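You operate a simulated robot arm through the tools that you are given. There is no shell and no other tool. Be economical: measure what you need, move in short steps, check, and stop when the job is done.

Carry out the task below with a simulated robot arm. There is one attempt and no reset: what you move stays moved.

JOB
Fetch the brown open carton and set it on top of the carton.

It is judged by the outcome, as a careful person would: the job done as asked, and still so three seconds after it is handed in. It fails if anything else is knocked over, pushed out of place, dropped, spilled or broken.

ROBOT AND FRAMES
A 6-joint arm with a two-finger parallel gripper, fixed in place. Base frame: the origin is at the foot of the arm, x ahead of it, y to its left, z up; the work surface is at about z = 800. Units: mm, rad, N and s.
With the tool pointing down near the work surface it reaches from about 260 to 680 mm from the base axis. Its first joint turns from -1.152 to 1.152 rad. Payload 2.9 kg.
The TCP is the grasp point between the finger pads, 30 mm short of the fingertips. In the tool frame z runs along the fingers and y along their closing line. Largest opening 110 mm; finger width 20, thickness 10; the body of the gripper, 48 by 112 mm, starts 55 mm behind the TCP.
Orientation is that of the tool frame in the base frame, as a unit quaternion [x, y, z, w]. With the fingers straight down and closing along the base's y, the tool's x points along the base's -x, its y along +y and its z along -z.

CONTROLS
- The arm moves only by the tool drive_tool. Its argument "increments" is one flat list of numbers, 6 for each row, row after row: the shift along the tool's x, y, z in units of 50 mm (1.0 is 50 mm), then the turn, a rotation vector about the tool's x, y, z in units of 6 degrees (1.0 is 6 degrees). In form: [x, y, z, ax, ay, az, x, y, z, ax, ay, az, ...]. A call has 1 to 10 rows; each row shifts and turns the commanded pose from where the row before left it, along the tool's axes as they then stand. "grip" is the opening, from 0 (shut) to 1 (fully open), set as the call begins (left out, the last holds). A call with a number of a shift or a turn outside -1 to 1 is refused whole. Rows are played at 5 a second. More than 50 mm and 0.15 rad between two rows, or a gripper value outside its range, and nothing of the call is played. A pose out of reach is approached as far as the arm can. The call stops where the force on the tool passes 40 N (or 10 N more than at its start, if that is more) or the arm is blocked; 0.2 s more then pass. Each finger travels about 108 mm/s and halts on what it meets, pressing with about 39 N; the grip force reading is that of the motor and also rises with nothing between the fingers. The clock runs only during rows and for 0.2 s after the last one: add rows that do not move to give the fingers time. The reply holds the time, the measured pose of the TCP, the force on the tool along the base axes, the opening and the grip force, in the units named above and with some noise.
- Cameras (640 x 400 px; columns grow to the right, rows downward): "scene" is fixed at [59.2, 419.8, 1392.8]; the picture's right is [-0.89, -0.45, 0.00], its down [-0.22, 0.44, -0.87] and it looks along [0.39, -0.78, -0.49] (base axes); focal length 356 px, centre (320, 200). "wrist" rides on the gripper at [72, 17, -103] in the tool frame; the picture's right is [-0.23, 0.97, 0.00], its down [-0.76, -0.18, -0.62] and it looks along [-0.61, -0.14, 0.78] (tool axes); focal length 222 px, centre (320, 200). There is no depth. A picture from a camera that has moved, and an enlarged one, comes with that camera's place and axes in the base frame and with its lens.
- capture(camera): a new picture of that camera. The clock stands still meanwhile.
- inspect(camera, box): a new picture of the part [left, top, right, bottom] of that camera's present view, enlarged. The clock stands still meanwhile.
- finish_job(): hands the job in; it is judged then, once.

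Go step by step. Nothing tells you positions but the pictures and the camera data: compare them with the known pose of the tool, close in by small moves and look again before you grip or let go. The budget is 90 turns and 46 pictures, counting those below and the enlarged ones. Unless the task says otherwise, let go and move clear before handing in, and close with one line.

The tools are called after "Call:" as a command line: name --argument value ..., lists and objects as JSON in quotes. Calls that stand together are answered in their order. drive_tool: Moves the arm, as the interface text tells. Its arguments: {"type":"object","properties":{"increments":{"type":"array","items":{"type":"number"}},"grip":{"type":"number"}},"required":["increments"]} The other tools are called the same way: capture (camera) takes a picture; inspect (camera, box) takes an enlarged picture of a part of a camera's view; finish_job () hands the job in.

At the start:

```text
t: 0.0
ee_pos: [359.2, -134.9, 1164.4]
ee_rot: [0.001, 1.0, 0.001, 0.0]
force: [0.7, 0.1, -0.1]
finger_gap: 110.1
grasp_force: 0.0
```

scene: 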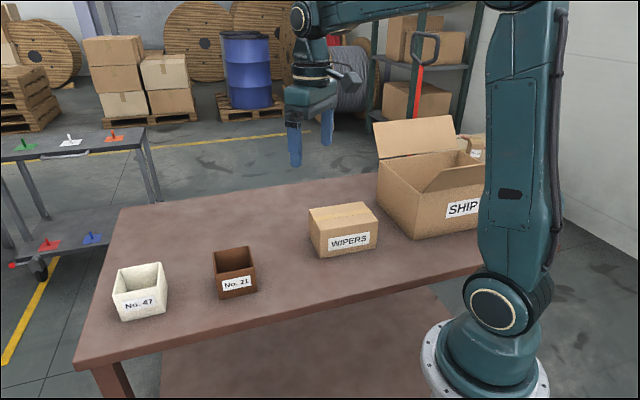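
wrist: 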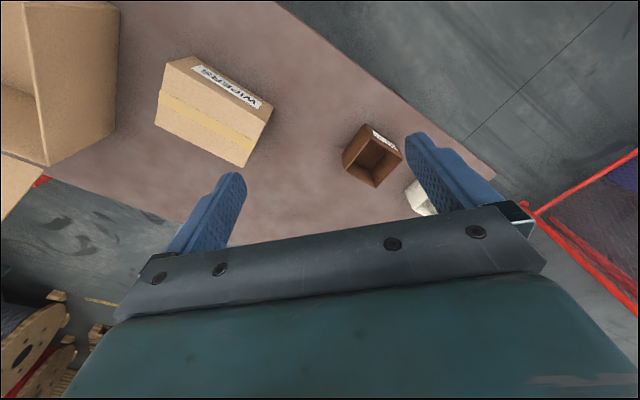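

I see a small brown open box (No. 21), a closed carton (WIPERS), a white open box and a large SHIP carton. I take the job as putting the brown No. 21 box on top of the WIPERS carton; I'll enlarge both first.

Call:
inspect --camera "scene" --box '[190, 180, 390, 305]'

Call:
inspect --camera "wrist" --box '[140, 40, 460, 240]'

```text
3.20 times, centred on (290, 242) of scene
camera zoom: at [59.2, 419.8, 1392.8], right [-0.89, -0.45, 0.0], down [-0.22, 0.44, -0.87], along [0.39, -0.78, -0.49], focal length 1138 px, centre (416, 64)
```

zoom: 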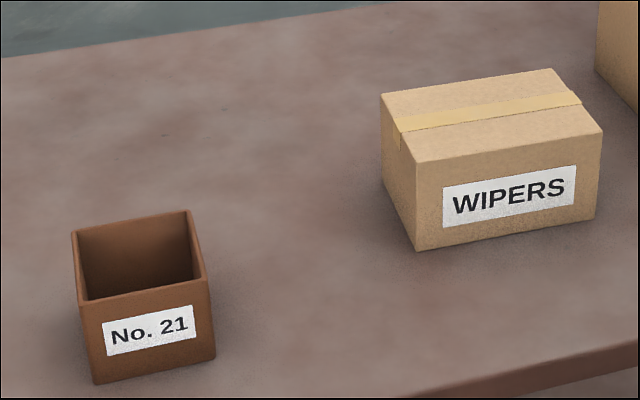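

```text
2.00 times, centred on (300, 140) of wrist
camera zoom: at [287.7, -118.6, 1269.5], right [0.23, 0.97, 0.0], down [0.76, -0.18, 0.62], along [0.61, -0.14, -0.78], focal length 444 px, centre (360, 320)
```

zoom: 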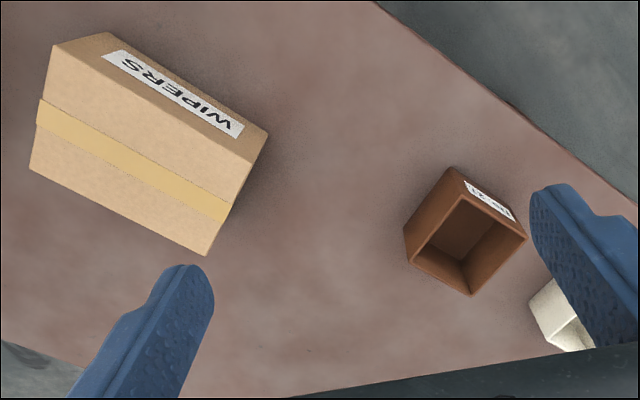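

The brown box is about 86 mm square and 72 mm tall, centred near (526, -67), turned 45°. The WIPERS carton is centred near (369, -336), with its top near z = 888 and the same 45° turn. I'll move above the brown box and turn the tool.

Call:
drive_tool --increments '[-0.668, 0.27, 0.6, 0, 0, 0, -0.668, 0.27, 0.6, 0, 0, 0, -0.668, 0.27, 0.6, 0, 0, 0, -0.668, 0.27, 0.6, 0, 0, 0, -0.668, 0.27, 0.6, 0, 0, 0, 0, 0, 0, 0, 0, 1, 0, 0, 0, 0, 0, 1, 0, 0, 0, 0, 0, 1, 0, 0, 0, 0, 0, 1]' --grip 1

Call:
drive_tool --increments '[0, 0, 0, 0, 0, 1, 0, 0, 0, 0, 0, 1, 0, 0, 0, 0, 0, 1, 0, 0, 0, 0, 0, 0.5, 0, 0, 0, 0, 0, 0]'

Call:
capture --camera "wrist"

Call:
capture --camera "scene"

```text
t: 2.0
ee_pos: [525.8, -67.6, 1014.5]
ee_rot: [0.209, 0.978, 0.0, 0.0]
force: [0.4, 0.3, 0.1]
finger_gap: 110.1
grasp_force: 0.1
```

```text
t: 3.2
ee_pos: [527.0, -66.5, 1017.4]
ee_rot: [0.383, 0.924, -0.001, 0.0]
force: [-0.3, 0.3, 0.2]
finger_gap: 109.9
grasp_force: 0.1
```

```text
41 pictures are left
camera wrist: at [488.5, -4.4, 1120.4], right [0.85, 0.53, 0.0], down [0.41, -0.66, 0.62], along [0.33, -0.53, -0.78], focal length 222 px, centre (320, 200)
```

wrist: 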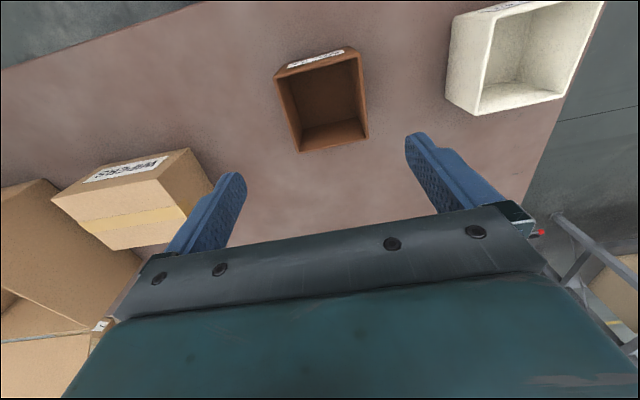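

```text
40 pictures are left
```

scene: 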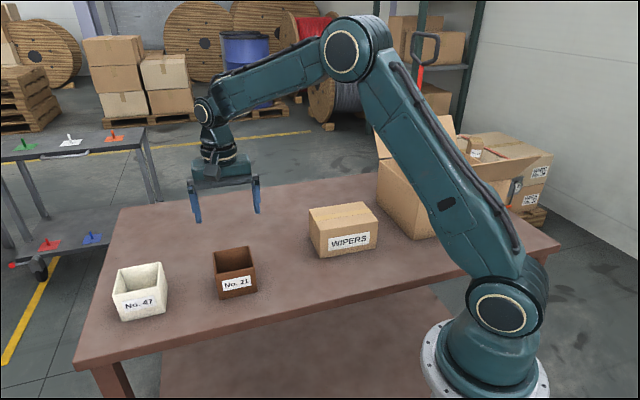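

The tool is above the box and yawed to match it. I'll measure the box's top rim from this wrist view.

Call:
inspect --camera "wrist" --box '[240, 30, 400, 160]'

```text
3.08 times, centred on (320, 95) of wrist
camera zoom: at [488.5, -4.4, 1120.4], right [0.85, 0.53, 0.0], down [0.41, -0.66, 0.62], along [0.33, -0.53, -0.78], focal length 684 px, centre (320, 523)
```

zoom: 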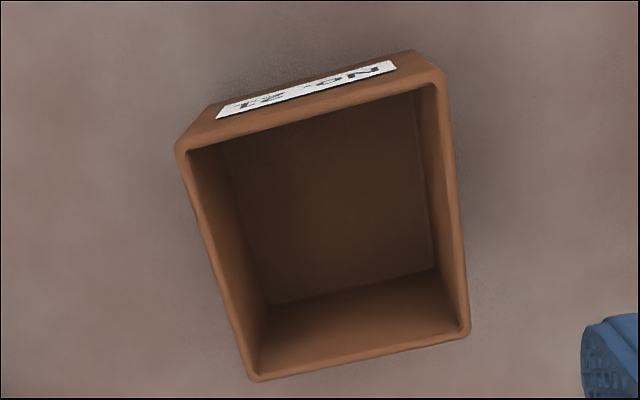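

The wrist view puts the box centre near (532, -65), close to the scene estimate. I'll lower to just above the rim and recheck.

Call:
drive_tool --increments '[-0.04, 0.04, 0.67, 0, 0, 0, 0, 0, 0.67, 0, 0, 0, 0, 0, 0.67, 0, 0, 0, 0, 0, 0, 0, 0, 0, 0, 0, 0, 0, 0, 0]'

Call:
capture --camera "wrist"

Call:
inspect --camera "scene" --box '[160, 180, 320, 305]'

```text
t: 4.4
ee_pos: [525.7, -67.5, 915.1]
ee_rot: [0.382, 0.924, 0.0, 0.0]
force: [0.8, 0.2, -0.4]
finger_gap: 109.9
grasp_force: 0.0
```

```text
38 pictures are left
camera wrist: at [487.7, -4.6, 1019.4], right [0.85, 0.53, 0.0], down [0.41, -0.66, 0.62], along [0.33, -0.53, -0.78], focal length 222 px, centre (320, 200)
```

wrist: 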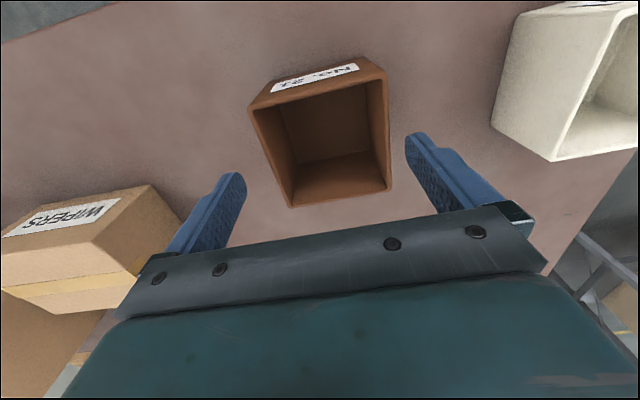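

```text
3.20 times, centred on (240, 242) of scene
camera zoom: at [59.2, 419.8, 1392.8], right [-0.89, -0.45, 0.0], down [-0.22, 0.44, -0.87], along [0.39, -0.78, -0.49], focal length 1138 px, centre (576, 64)
```

zoom: 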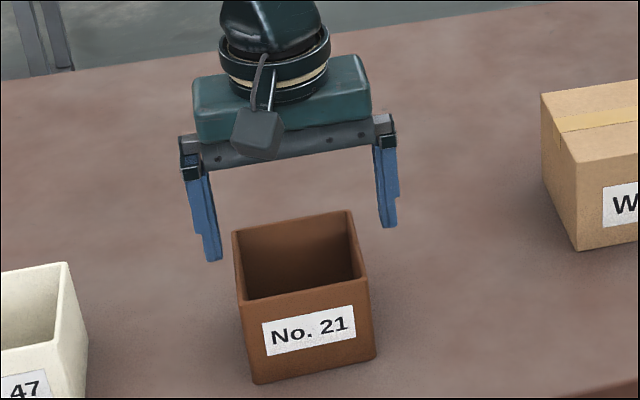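

The box sits about 5 mm toward the tool's +y. I'll correct that and lower the fingers around it, with force guarding.

Call:
drive_tool --increments '[-0.04, 0.1, 0, 0, 0, 0, 0, 0, 0.4, 0, 0, 0, 0, 0, 0.4, 0, 0, 0, 0, 0, 0, 0, 0, 0]'

Call:
capture --camera "wrist"

Call:
inspect --camera "scene" --box '[160, 180, 320, 305]'

```text
t: 5.4
ee_pos: [533.4, -65.9, 875.1]
ee_rot: [0.382, 0.924, 0.0, -0.001]
force: [0.2, 0.0, -1.2]
finger_gap: 109.9
grasp_force: 0.0
```

```text
36 pictures are left
camera wrist: at [494.9, -2.6, 978.5], right [0.85, 0.53, 0.0], down [0.41, -0.66, 0.62], along [0.33, -0.53, -0.78], focal length 222 px, centre (320, 200)
```

wrist: 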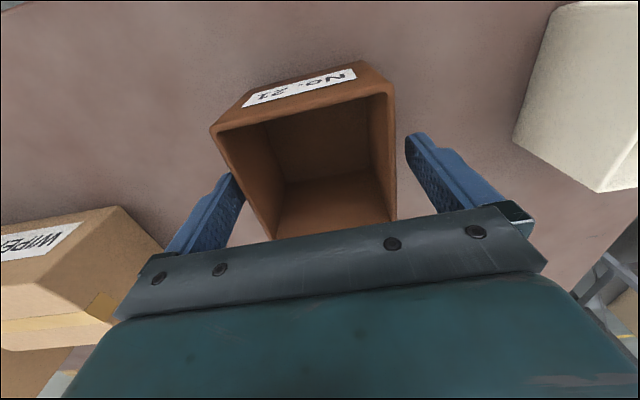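

```text
3.20 times, centred on (240, 242) of scene
camera zoom: at [59.2, 419.8, 1392.8], right [-0.89, -0.45, 0.0], down [-0.22, 0.44, -0.87], along [0.39, -0.78, -0.49], focal length 1138 px, centre (576, 64)
```

zoom: 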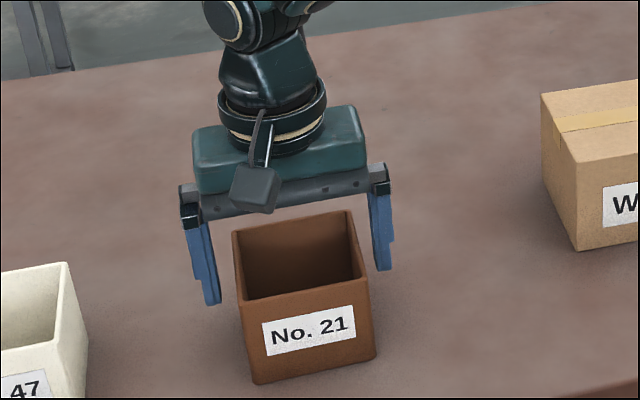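

Both fingers straddle the box without contact. I'll go down to the grasp height and then close.

Call:
drive_tool --increments '[0, 0, 0.28, 0, 0, 0, 0, 0, 0.28, 0, 0, 0, 0, 0, 0, 0, 0, 0]'

Call:
drive_tool --increments '[0, 0, 0, 0, 0, 0, 0, 0, 0, 0, 0, 0, 0, 0, 0, 0, 0, 0, 0, 0, 0, 0, 0, 0]' --grip 0.6

Call:
inspect --camera "scene" --box '[160, 180, 320, 305]'

```text
t: 6.2
ee_pos: [533.0, -65.2, 846.3]
ee_rot: [0.383, 0.924, 0.0, 0.0]
force: [0.2, -0.8, 0.8]
finger_gap: 110.0
grasp_force: 0.0
```

```text
t: 7.2
ee_pos: [533.9, -64.0, 845.2]
ee_rot: [0.383, 0.924, 0.0, 0.001]
force: [0.3, 0.2, 0.3]
finger_gap: 87.5
grasp_force: 39.0
```

```text
3.20 times, centred on (240, 242) of scene
camera zoom: at [59.2, 419.8, 1392.8], right [-0.89, -0.45, 0.0], down [-0.22, 0.44, -0.87], along [0.39, -0.78, -0.49], focal length 1138 px, centre (576, 64)
```

zoom: 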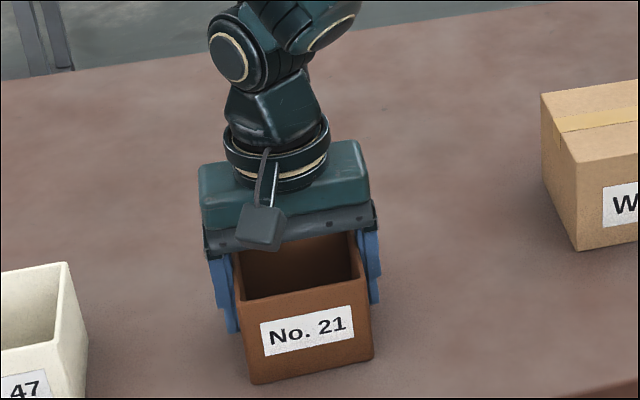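

The box is held: the gap is 87.5 mm and the grip force 39 N. Next I'll lift it straight up.

Call:
drive_tool --increments '[0, 0, -0.4, 0, 0, 0, 0, 0, -0.6, 0, 0, 0, 0, 0, -0.8, 0, 0, 0, 0, 0, -0.8, 0, 0, 0, 0, 0, -0.8, 0, 0, 0, 0, 0, 0, 0, 0, 0]'

Call:
capture --camera "scene"

Call:
capture --camera "wrist"

```text
t: 8.6
ee_pos: [534.1, -67.2, 1015.8]
ee_rot: [0.383, 0.924, -0.001, 0.001]
force: [0.0, 0.2, 0.4]
finger_gap: 65.8
grasp_force: 0.0
```

```text
33 pictures are left
```

scene: 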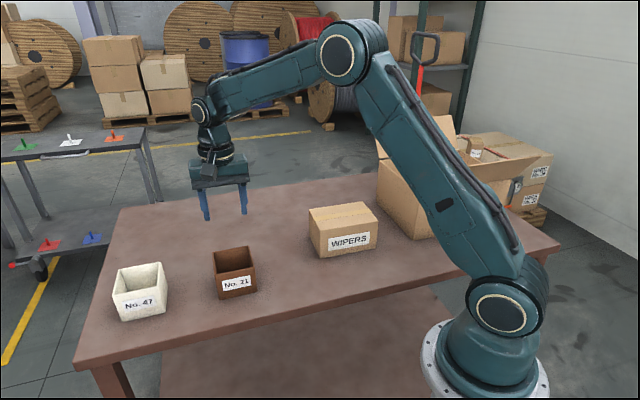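

```text
32 pictures are left
camera wrist: at [495.5, -4.3, 1120.1], right [0.85, 0.53, 0.0], down [0.41, -0.66, 0.62], along [0.33, -0.53, -0.78], focal length 222 px, centre (320, 200)
```

wrist: 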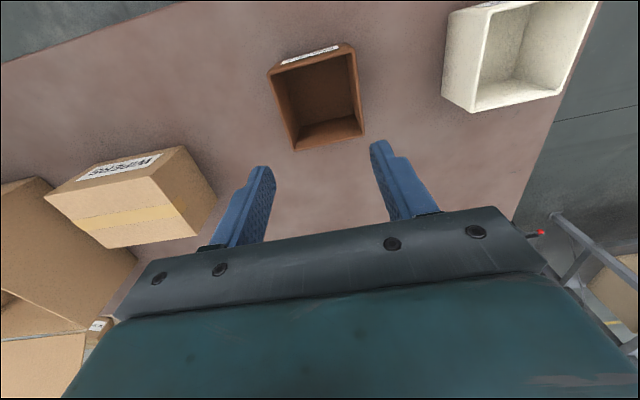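

The box slipped out of the fingers early in the lift and still stands upright in its place. I'll look closer before trying again lower and more slowly.

Call:
inspect --camera "wrist" --box '[240, 30, 400, 160]'

Call:
inspect --camera "scene" --box '[200, 235, 270, 305]'

```text
3.08 times, centred on (320, 95) of wrist
camera zoom: at [495.5, -4.3, 1120.1], right [0.85, 0.53, 0.0], down [0.41, -0.66, 0.62], along [0.33, -0.53, -0.78], focal length 684 px, centre (320, 523)
```

zoom: 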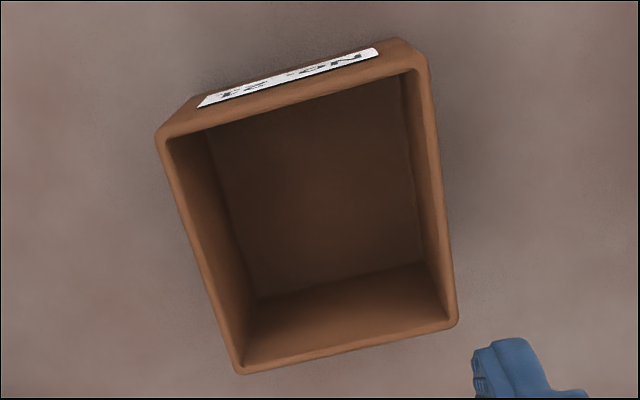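

```text
5.71 times, centred on (235, 270) of scene
camera zoom: at [59.2, 419.8, 1392.8], right [-0.89, -0.45, 0.0], down [-0.22, 0.44, -0.87], along [0.39, -0.78, -0.49], focal length 2032 px, centre (806, -200)
```

zoom: 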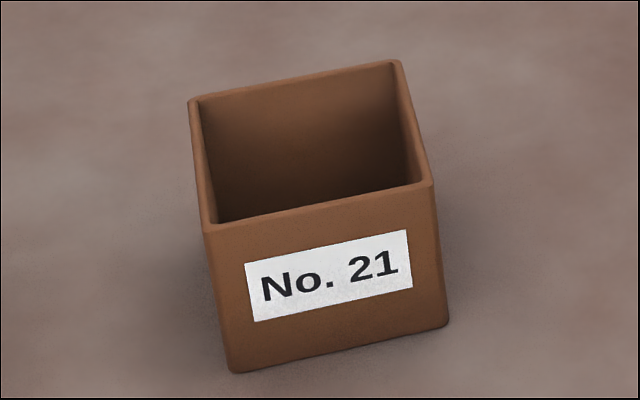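

The box is still centred under the tool. I'll open, descend a bit lower, squeeze with the full close command, and lift very slowly while watching the gap.

Call:
drive_tool --increments '[0, 0, 0, 0, 0, 0, 0, 0, 0, 0, 0, 0, 0, 0, 0.8, 0, 0, 0, 0, 0, 0.8, 0, 0, 0, 0, 0, 0.8, 0, 0, 0, 0, 0, 0.6, 0, 0, 0, 0, 0, 0.54, 0, 0, 0, 0, 0, 0, 0, 0, 0]' --grip 1

Call:
drive_tool --increments '[0, 0, 0, 0, 0, 0, 0, 0, 0, 0, 0, 0, 0, 0, 0, 0, 0, 0, 0, 0, 0, 0, 0, 0, 0, 0, 0, 0, 0, 0]' --grip 0

Call:
drive_tool --increments '[0, 0, -0.04, 0, 0, 0, 0, 0, -0.04, 0, 0, 0, 0, 0, -0.04, 0, 0, 0]'

Call:
inspect --camera "scene" --box '[160, 180, 320, 305]'

```text
t: 10.4
ee_pos: [531.8, -65.6, 841.5]
ee_rot: [0.383, 0.924, 0.0, 0.0]
force: [-0.4, 0.5, 0.2]
finger_gap: 110.1
grasp_force: 0.1
```

```text
t: 11.6
ee_pos: [531.5, -66.8, 840.4]
ee_rot: [0.383, 0.924, 0.0, 0.0]
force: [0.2, -0.2, -0.2]
finger_gap: 87.2
grasp_force: 38.8
```

```text
t: 12.4
ee_pos: [533.6, -66.3, 845.9]
ee_rot: [0.382, 0.924, 0.0, 0.0]
force: [-0.1, 0.1, -0.3]
finger_gap: 87.3
grasp_force: 38.7
```

```text
3.20 times, centred on (240, 242) of scene
camera zoom: at [59.2, 419.8, 1392.8], right [-0.89, -0.45, 0.0], down [-0.22, 0.44, -0.87], along [0.39, -0.78, -0.49], focal length 1138 px, centre (576, 64)
```

zoom: 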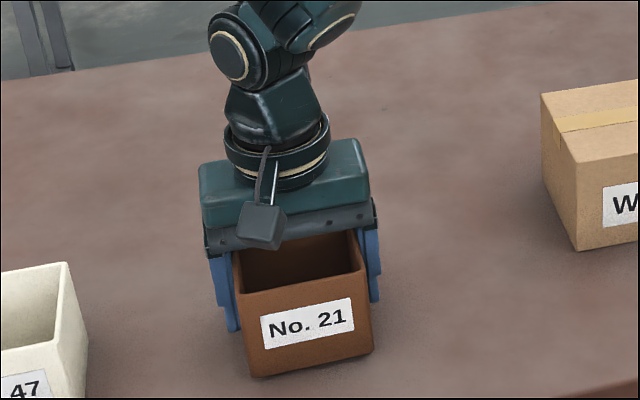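

The box's lower edge has risen with the fingers, so the slow lift holds. I'll keep lifting gently.

Call:
drive_tool --increments '[0, 0, -0.05, 0, 0, 0, 0, 0, -0.05, 0, 0, 0, 0, 0, -0.05, 0, 0, 0, 0, 0, -0.05, 0, 0, 0, 0, 0, -0.05, 0, 0, 0, 0, 0, -0.05, 0, 0, 0, 0, 0, -0.05, 0, 0, 0, 0, 0, -0.05, 0, 0, 0]'

Call:
inspect --camera "scene" --box '[160, 180, 320, 305]'

```text
t: 14.2
ee_pos: [533.9, -65.5, 866.9]
ee_rot: [0.383, 0.924, 0.0, 0.001]
force: [-1.2, 0.6, -0.9]
finger_gap: 87.3
grasp_force: 38.7
```

```text
3.20 times, centred on (240, 242) of scene
camera zoom: at [59.2, 419.8, 1392.8], right [-0.89, -0.45, 0.0], down [-0.22, 0.44, -0.87], along [0.39, -0.78, -0.49], focal length 1138 px, centre (576, 64)
```

zoom: 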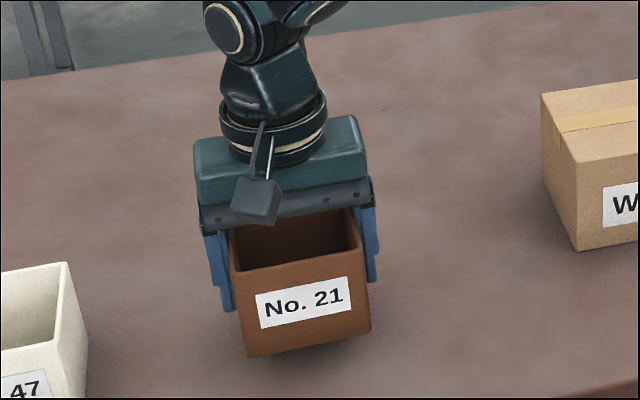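

It holds firmly with no creep. I'll continue up at a gentle pace.

Call:
drive_tool --increments '[0, 0, -0.06, 0, 0, 0, 0, 0, -0.08, 0, 0, 0, 0, 0, -0.1, 0, 0, 0, 0, 0, -0.12, 0, 0, 0, 0, 0, -0.12, 0, 0, 0, 0, 0, -0.12, 0, 0, 0, 0, 0, -0.12, 0, 0, 0, 0, 0, -0.12, 0, 0, 0, 0, 0, -0.1, 0, 0, 0, 0, 0, -0.08, 0, 0, 0]'

Call:
drive_tool --increments '[0, 0, -0.06, 0, 0, 0, 0, 0, -0.1, 0, 0, 0, 0, 0, -0.12, 0, 0, 0, 0, 0, -0.12, 0, 0, 0, 0, 0, -0.12, 0, 0, 0, 0, 0, -0.12, 0, 0, 0, 0, 0, -0.12, 0, 0, 0, 0, 0, -0.12, 0, 0, 0, 0, 0, -0.1, 0, 0, 0, 0, 0, -0.06, 0, 0, 0]'

Call:
capture --camera "scene"

```text
t: 16.4
ee_pos: [534.3, -64.6, 917.8]
ee_rot: [0.383, 0.924, 0.0, 0.0]
force: [0.0, 0.0, -0.2]
finger_gap: 87.2
grasp_force: 38.8
```

```text
t: 18.6
ee_pos: [533.3, -65.8, 969.1]
ee_rot: [0.383, 0.924, 0.0, 0.0]
force: [0.3, -0.3, -0.1]
finger_gap: 86.9
grasp_force: 39.2
```

```text
27 pictures are left
```

scene: 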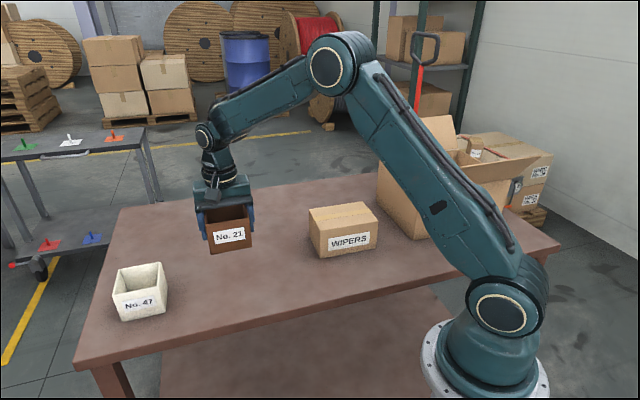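

The box is lifted cleanly with its bottom near z = 929. I'll carry it in smooth ramps toward the WIPERS carton.

Call:
drive_tool --increments '[-0.02, -0.08, 0, 0, 0, 0, -0.04, -0.16, 0, 0, 0, 0, -0.06, -0.24, 0, 0, 0, 0, -0.075, -0.3, 0, 0, 0, 0, -0.075, -0.3, 0, 0, 0, 0, -0.075, -0.3, 0, 0, 0, 0, -0.075, -0.3, 0, 0, 0, 0, -0.06, -0.24, 0, 0, 0, 0, -0.04, -0.16, 0, 0, 0, 0, -0.02, -0.08, 0, 0, 0, 0]'

Call:
drive_tool --increments '[-0.02, -0.08, 0, 0, 0, 0, -0.04, -0.16, 0, 0, 0, 0, -0.06, -0.24, 0, 0, 0, 0, -0.075, -0.3, 0, 0, 0, 0, -0.075, -0.3, 0, 0, 0, 0, -0.075, -0.3, 0, 0, 0, 0, -0.075, -0.3, 0, 0, 0, 0, -0.06, -0.24, 0, 0, 0, 0, -0.04, -0.16, 0, 0, 0, 0, -0.02, -0.08, 0, 0, 0, 0]'

Call:
capture --camera "scene"

Call:
capture --camera "wrist"

```text
t: 20.8
ee_pos: [475.5, -160.8, 969.6]
ee_rot: [0.384, 0.924, 0.0, 0.0]
force: [-0.4, 0.4, -0.4]
finger_gap: 87.4
grasp_force: 39.2
```

```text
t: 23.0
ee_pos: [420.9, -256.3, 970.0]
ee_rot: [0.382, 0.924, 0.0, 0.0]
force: [-0.3, -0.6, -0.1]
finger_gap: 87.3
grasp_force: 38.7
```

```text
26 pictures are left
```

scene: 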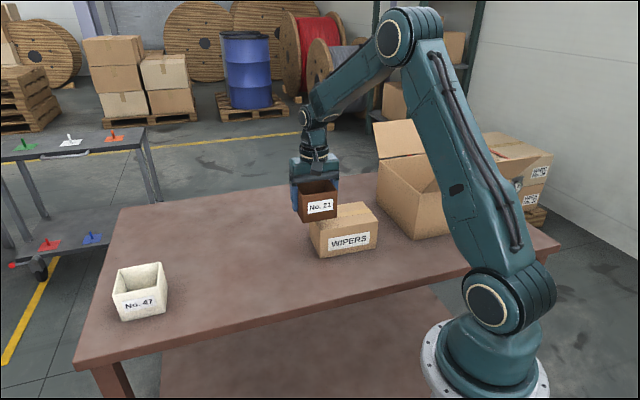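

```text
25 pictures are left
camera wrist: at [381.7, -193.7, 1073.7], right [0.85, 0.53, 0.0], down [0.41, -0.66, 0.62], along [0.33, -0.53, -0.78], focal length 222 px, centre (320, 200)
```

wrist: 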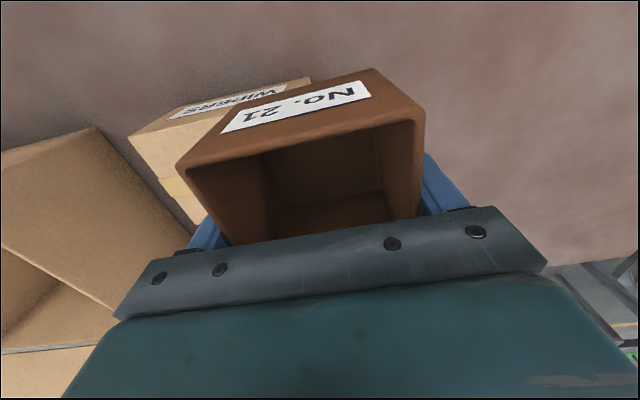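

The grip is steady. From all views the carton's centre is near (376, -332), so I'll make the remaining carry move and check alignment.

Call:
drive_tool --increments '[-0.02, -0.08, 0, 0, 0, 0, -0.04, -0.16, 0, 0, 0, 0, -0.06, -0.24, 0, 0, 0, 0, -0.073, -0.28, 0, 0, 0, 0, -0.073, -0.28, 0, 0, 0, 0, -0.068, -0.26, 0, 0, 0, 0, -0.052, -0.2, 0, 0, 0, 0, -0.03, -0.12, 0, 0, 0, 0, -0.016, -0.07, 0, 0, 0, 0, 0, 0, 0, 0, 0, 0]'

Call:
inspect --camera "scene" --box '[260, 140, 420, 265]'

Call:
capture --camera "wrist"

```text
t: 25.2
ee_pos: [374.8, -330.5, 968.6]
ee_rot: [0.383, 0.924, 0.0, 0.0]
force: [-0.1, -0.3, -0.5]
finger_gap: 87.4
grasp_force: 38.6
```

```text
3.20 times, centred on (340, 202) of scene
camera zoom: at [59.2, 419.7, 1392.8], right [-0.89, -0.45, 0.0], down [-0.22, 0.44, -0.87], along [0.39, -0.78, -0.49], focal length 1138 px, centre (256, 192)
```

zoom: 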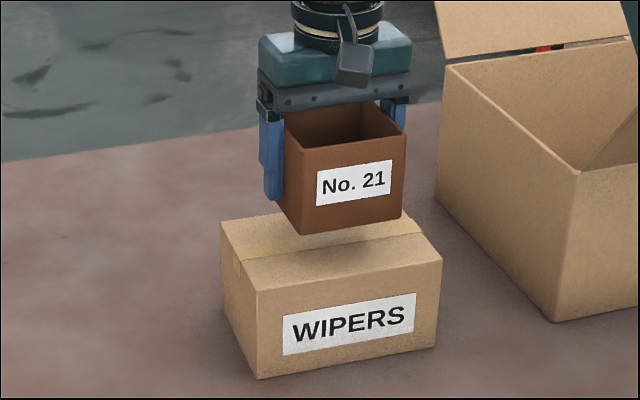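

```text
23 pictures are left
camera wrist: at [336.1, -268.2, 1073.1], right [0.85, 0.53, 0.0], down [0.41, -0.66, 0.62], along [0.33, -0.53, -0.78], focal length 222 px, centre (320, 200)
```

wrist: 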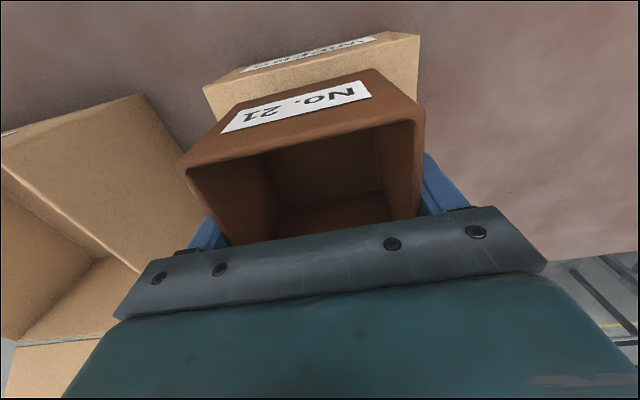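

The box lies centred over the carton within about 3 mm and is aligned with it. I'll lower it slowly to just above the top.

Call:
drive_tool --increments '[-0.03, 0, 0.04, 0, 0, 0, -0.03, 0, 0.08, 0, 0, 0, 0, 0, 0.1, 0, 0, 0, 0, 0, 0.1, 0, 0, 0, 0, 0, 0.1, 0, 0, 0, 0, 0, 0.08, 0, 0, 0, 0, 0, 0.06, 0, 0, 0, 0, 0, 0.04, 0, 0, 0, 0, 0, 0.02, 0, 0, 0]'

Call:
inspect --camera "scene" --box '[290, 180, 390, 265]'

```text
t: 27.2
ee_pos: [376.2, -334.0, 938.3]
ee_rot: [0.383, 0.924, 0.001, 0.0]
force: [-0.6, 0.2, -0.9]
finger_gap: 87.1
grasp_force: 38.7
```

```text
4.71 times, centred on (340, 222) of scene
camera zoom: at [59.2, 419.8, 1392.8], right [-0.89, -0.45, 0.0], down [-0.22, 0.44, -0.87], along [0.39, -0.78, -0.49], focal length 1673 px, centre (226, 94)
```

zoom: 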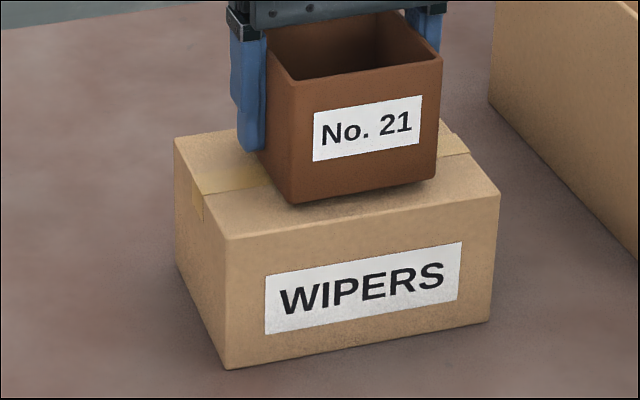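

There's still about 10 mm of air below the box. I'll creep down in 1–1.5 mm rows and watch the force.

Call:
drive_tool --increments '[0, 0, 0.02, 0, 0, 0, 0, 0, 0.03, 0, 0, 0, 0, 0, 0.03, 0, 0, 0, 0, 0, 0.03, 0, 0, 0, 0, 0, 0.02, 0, 0, 0, 0, 0, 0.02, 0, 0, 0]'

Call:
drive_tool --increments '[0, 0, 0.02, 0, 0, 0, 0, 0, 0.02, 0, 0, 0]'

Call:
inspect --camera "scene" --box '[290, 180, 390, 265]'

```text
t: 28.6
ee_pos: [377.3, -333.3, 930.5]
ee_rot: [0.383, 0.924, -0.001, 0.0]
force: [0.0, 0.1, 2.3]
finger_gap: 87.2
grasp_force: 38.6
```

```text
t: 29.2
ee_pos: [376.8, -334.1, 930.3]
ee_rot: [0.383, 0.924, 0.0, 0.003]
force: [-4.0, 7.7, 31.6]
finger_gap: 87.2
grasp_force: 39.0
```

```text
4.71 times, centred on (340, 222) of scene
camera zoom: at [58.7, 420.3, 1392.7], right [-0.89, -0.45, 0.0], down [-0.22, 0.44, -0.87], along [0.4, -0.78, -0.49], focal length 1673 px, centre (226, 94)
```

zoom: 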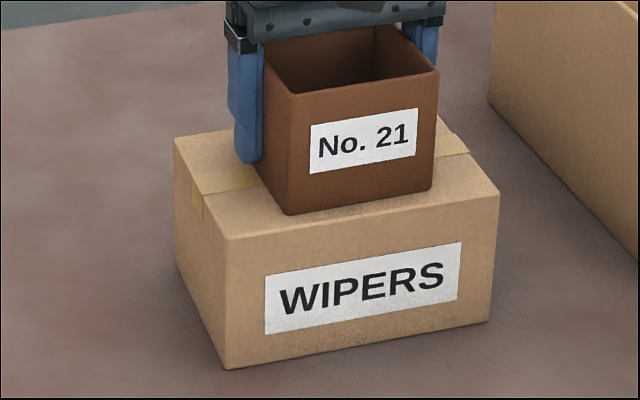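

The box is in contact with the carton, pressing at about 31 N. I'll ease that off by about 1.5 mm and then open the fingers.

Call:
drive_tool --increments '[0, 0, -0.015, 0, 0, 0, 0, 0, -0.01, 0, 0, 0, 0, 0, 0, 0, 0, 0]'

```text
t: 30.0
ee_pos: [377.2, -333.9, 930.3]
ee_rot: [0.383, 0.924, 0.0, 0.002]
force: [-2.7, 0.2, 28.9]
finger_gap: 87.3
grasp_force: 38.6
```

Call:
drive_tool --increments '[0, 0, -0.02, 0, 0, 0, 0, 0, -0.01, 0, 0, 0, 0, 0, 0, 0, 0, 0]'

```text
t: 30.8
ee_pos: [377.3, -333.3, 929.6]
ee_rot: [0.383, 0.924, 0.0, -0.002]
force: [3.1, -2.3, 6.5]
finger_gap: 87.2
grasp_force: 38.7
```

The pressing force has dropped to about 6 N with the box still resting on the carton, so I'll release it now.

Call:
drive_tool --increments '[0, 0, 0, 0, 0, 0, 0, 0, 0, 0, 0, 0, 0, 0, 0, 0, 0, 0, 0, 0, 0, 0, 0, 0]' --grip 1

Call:
inspect --camera "scene" --box '[290, 180, 390, 265]'

Call:
capture --camera "wrist"

```text
t: 31.8
ee_pos: [376.4, -332.6, 930.3]
ee_rot: [0.383, 0.924, 0.0, 0.0]
force: [0.1, 0.6, 0.0]
finger_gap: 110.0
grasp_force: 0.0
```

```text
4.71 times, centred on (340, 222) of scene
camera zoom: at [59.2, 419.8, 1392.8], right [-0.89, -0.45, 0.0], down [-0.22, 0.44, -0.87], along [0.39, -0.78, -0.49], focal length 1673 px, centre (226, 94)
```

zoom: 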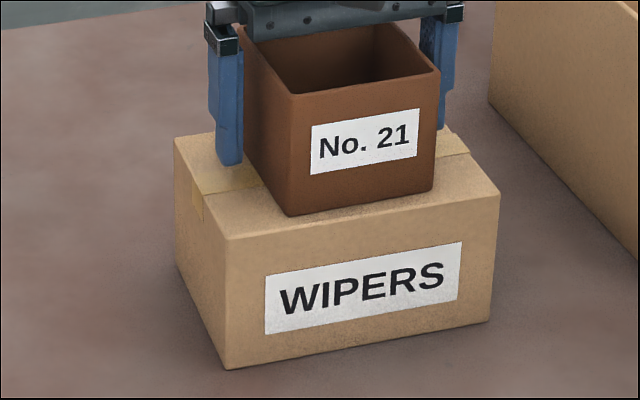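

```text
19 pictures are left
camera wrist: at [338.6, -270.5, 1035.1], right [0.85, 0.53, 0.0], down [0.41, -0.66, 0.62], along [0.33, -0.53, -0.78], focal length 222 px, centre (320, 200)
```

wrist: 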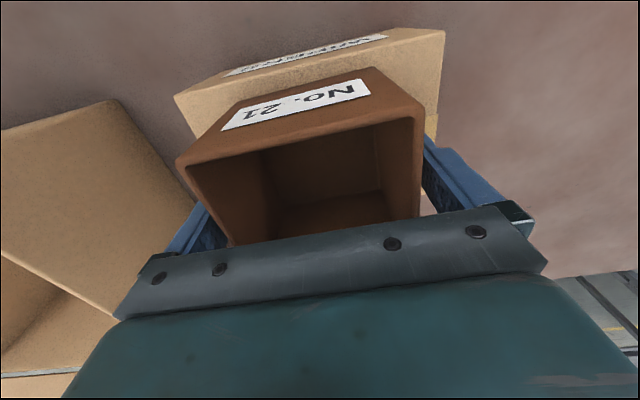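

The box is released and sits flat and centred on the carton, with both fingers clear. I'll go straight up and do a last check.

Call:
drive_tool --increments '[0, 0, -0.2, 0, 0, 0, 0, 0, -0.3, 0, 0, 0, 0, 0, -0.4, 0, 0, 0, 0, 0, -0.6, 0, 0, 0, 0, 0, -0.6, 0, 0, 0, 0, 0, -0.6, 0, 0, 0, 0, 0, 0, 0, 0, 0]'

Call:
capture --camera "scene"

```text
t: 33.4
ee_pos: [378.3, -333.9, 1066.6]
ee_rot: [0.383, 0.924, 0.0, -0.001]
force: [0.4, -0.2, 0.3]
finger_gap: 110.1
grasp_force: 0.2
```

```text
18 pictures are left
```

scene: 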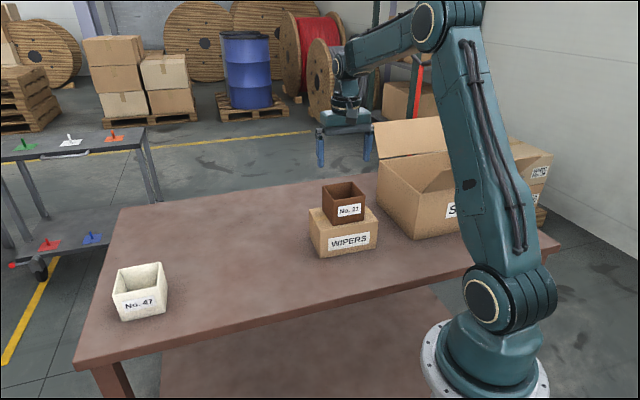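

The brown box stands on the WIPERS carton, nothing else has moved, and the arm is clear. I'm handing in.

Call:
finish_job

```text
The job is handed in.
```

The brown open carton (No. 21) is now sitting flat and centred on top of the WIPERS carton. It slipped from the fingers once on the first lift but stayed upright in its place; the second, slower lift held, and nothing else was moved.
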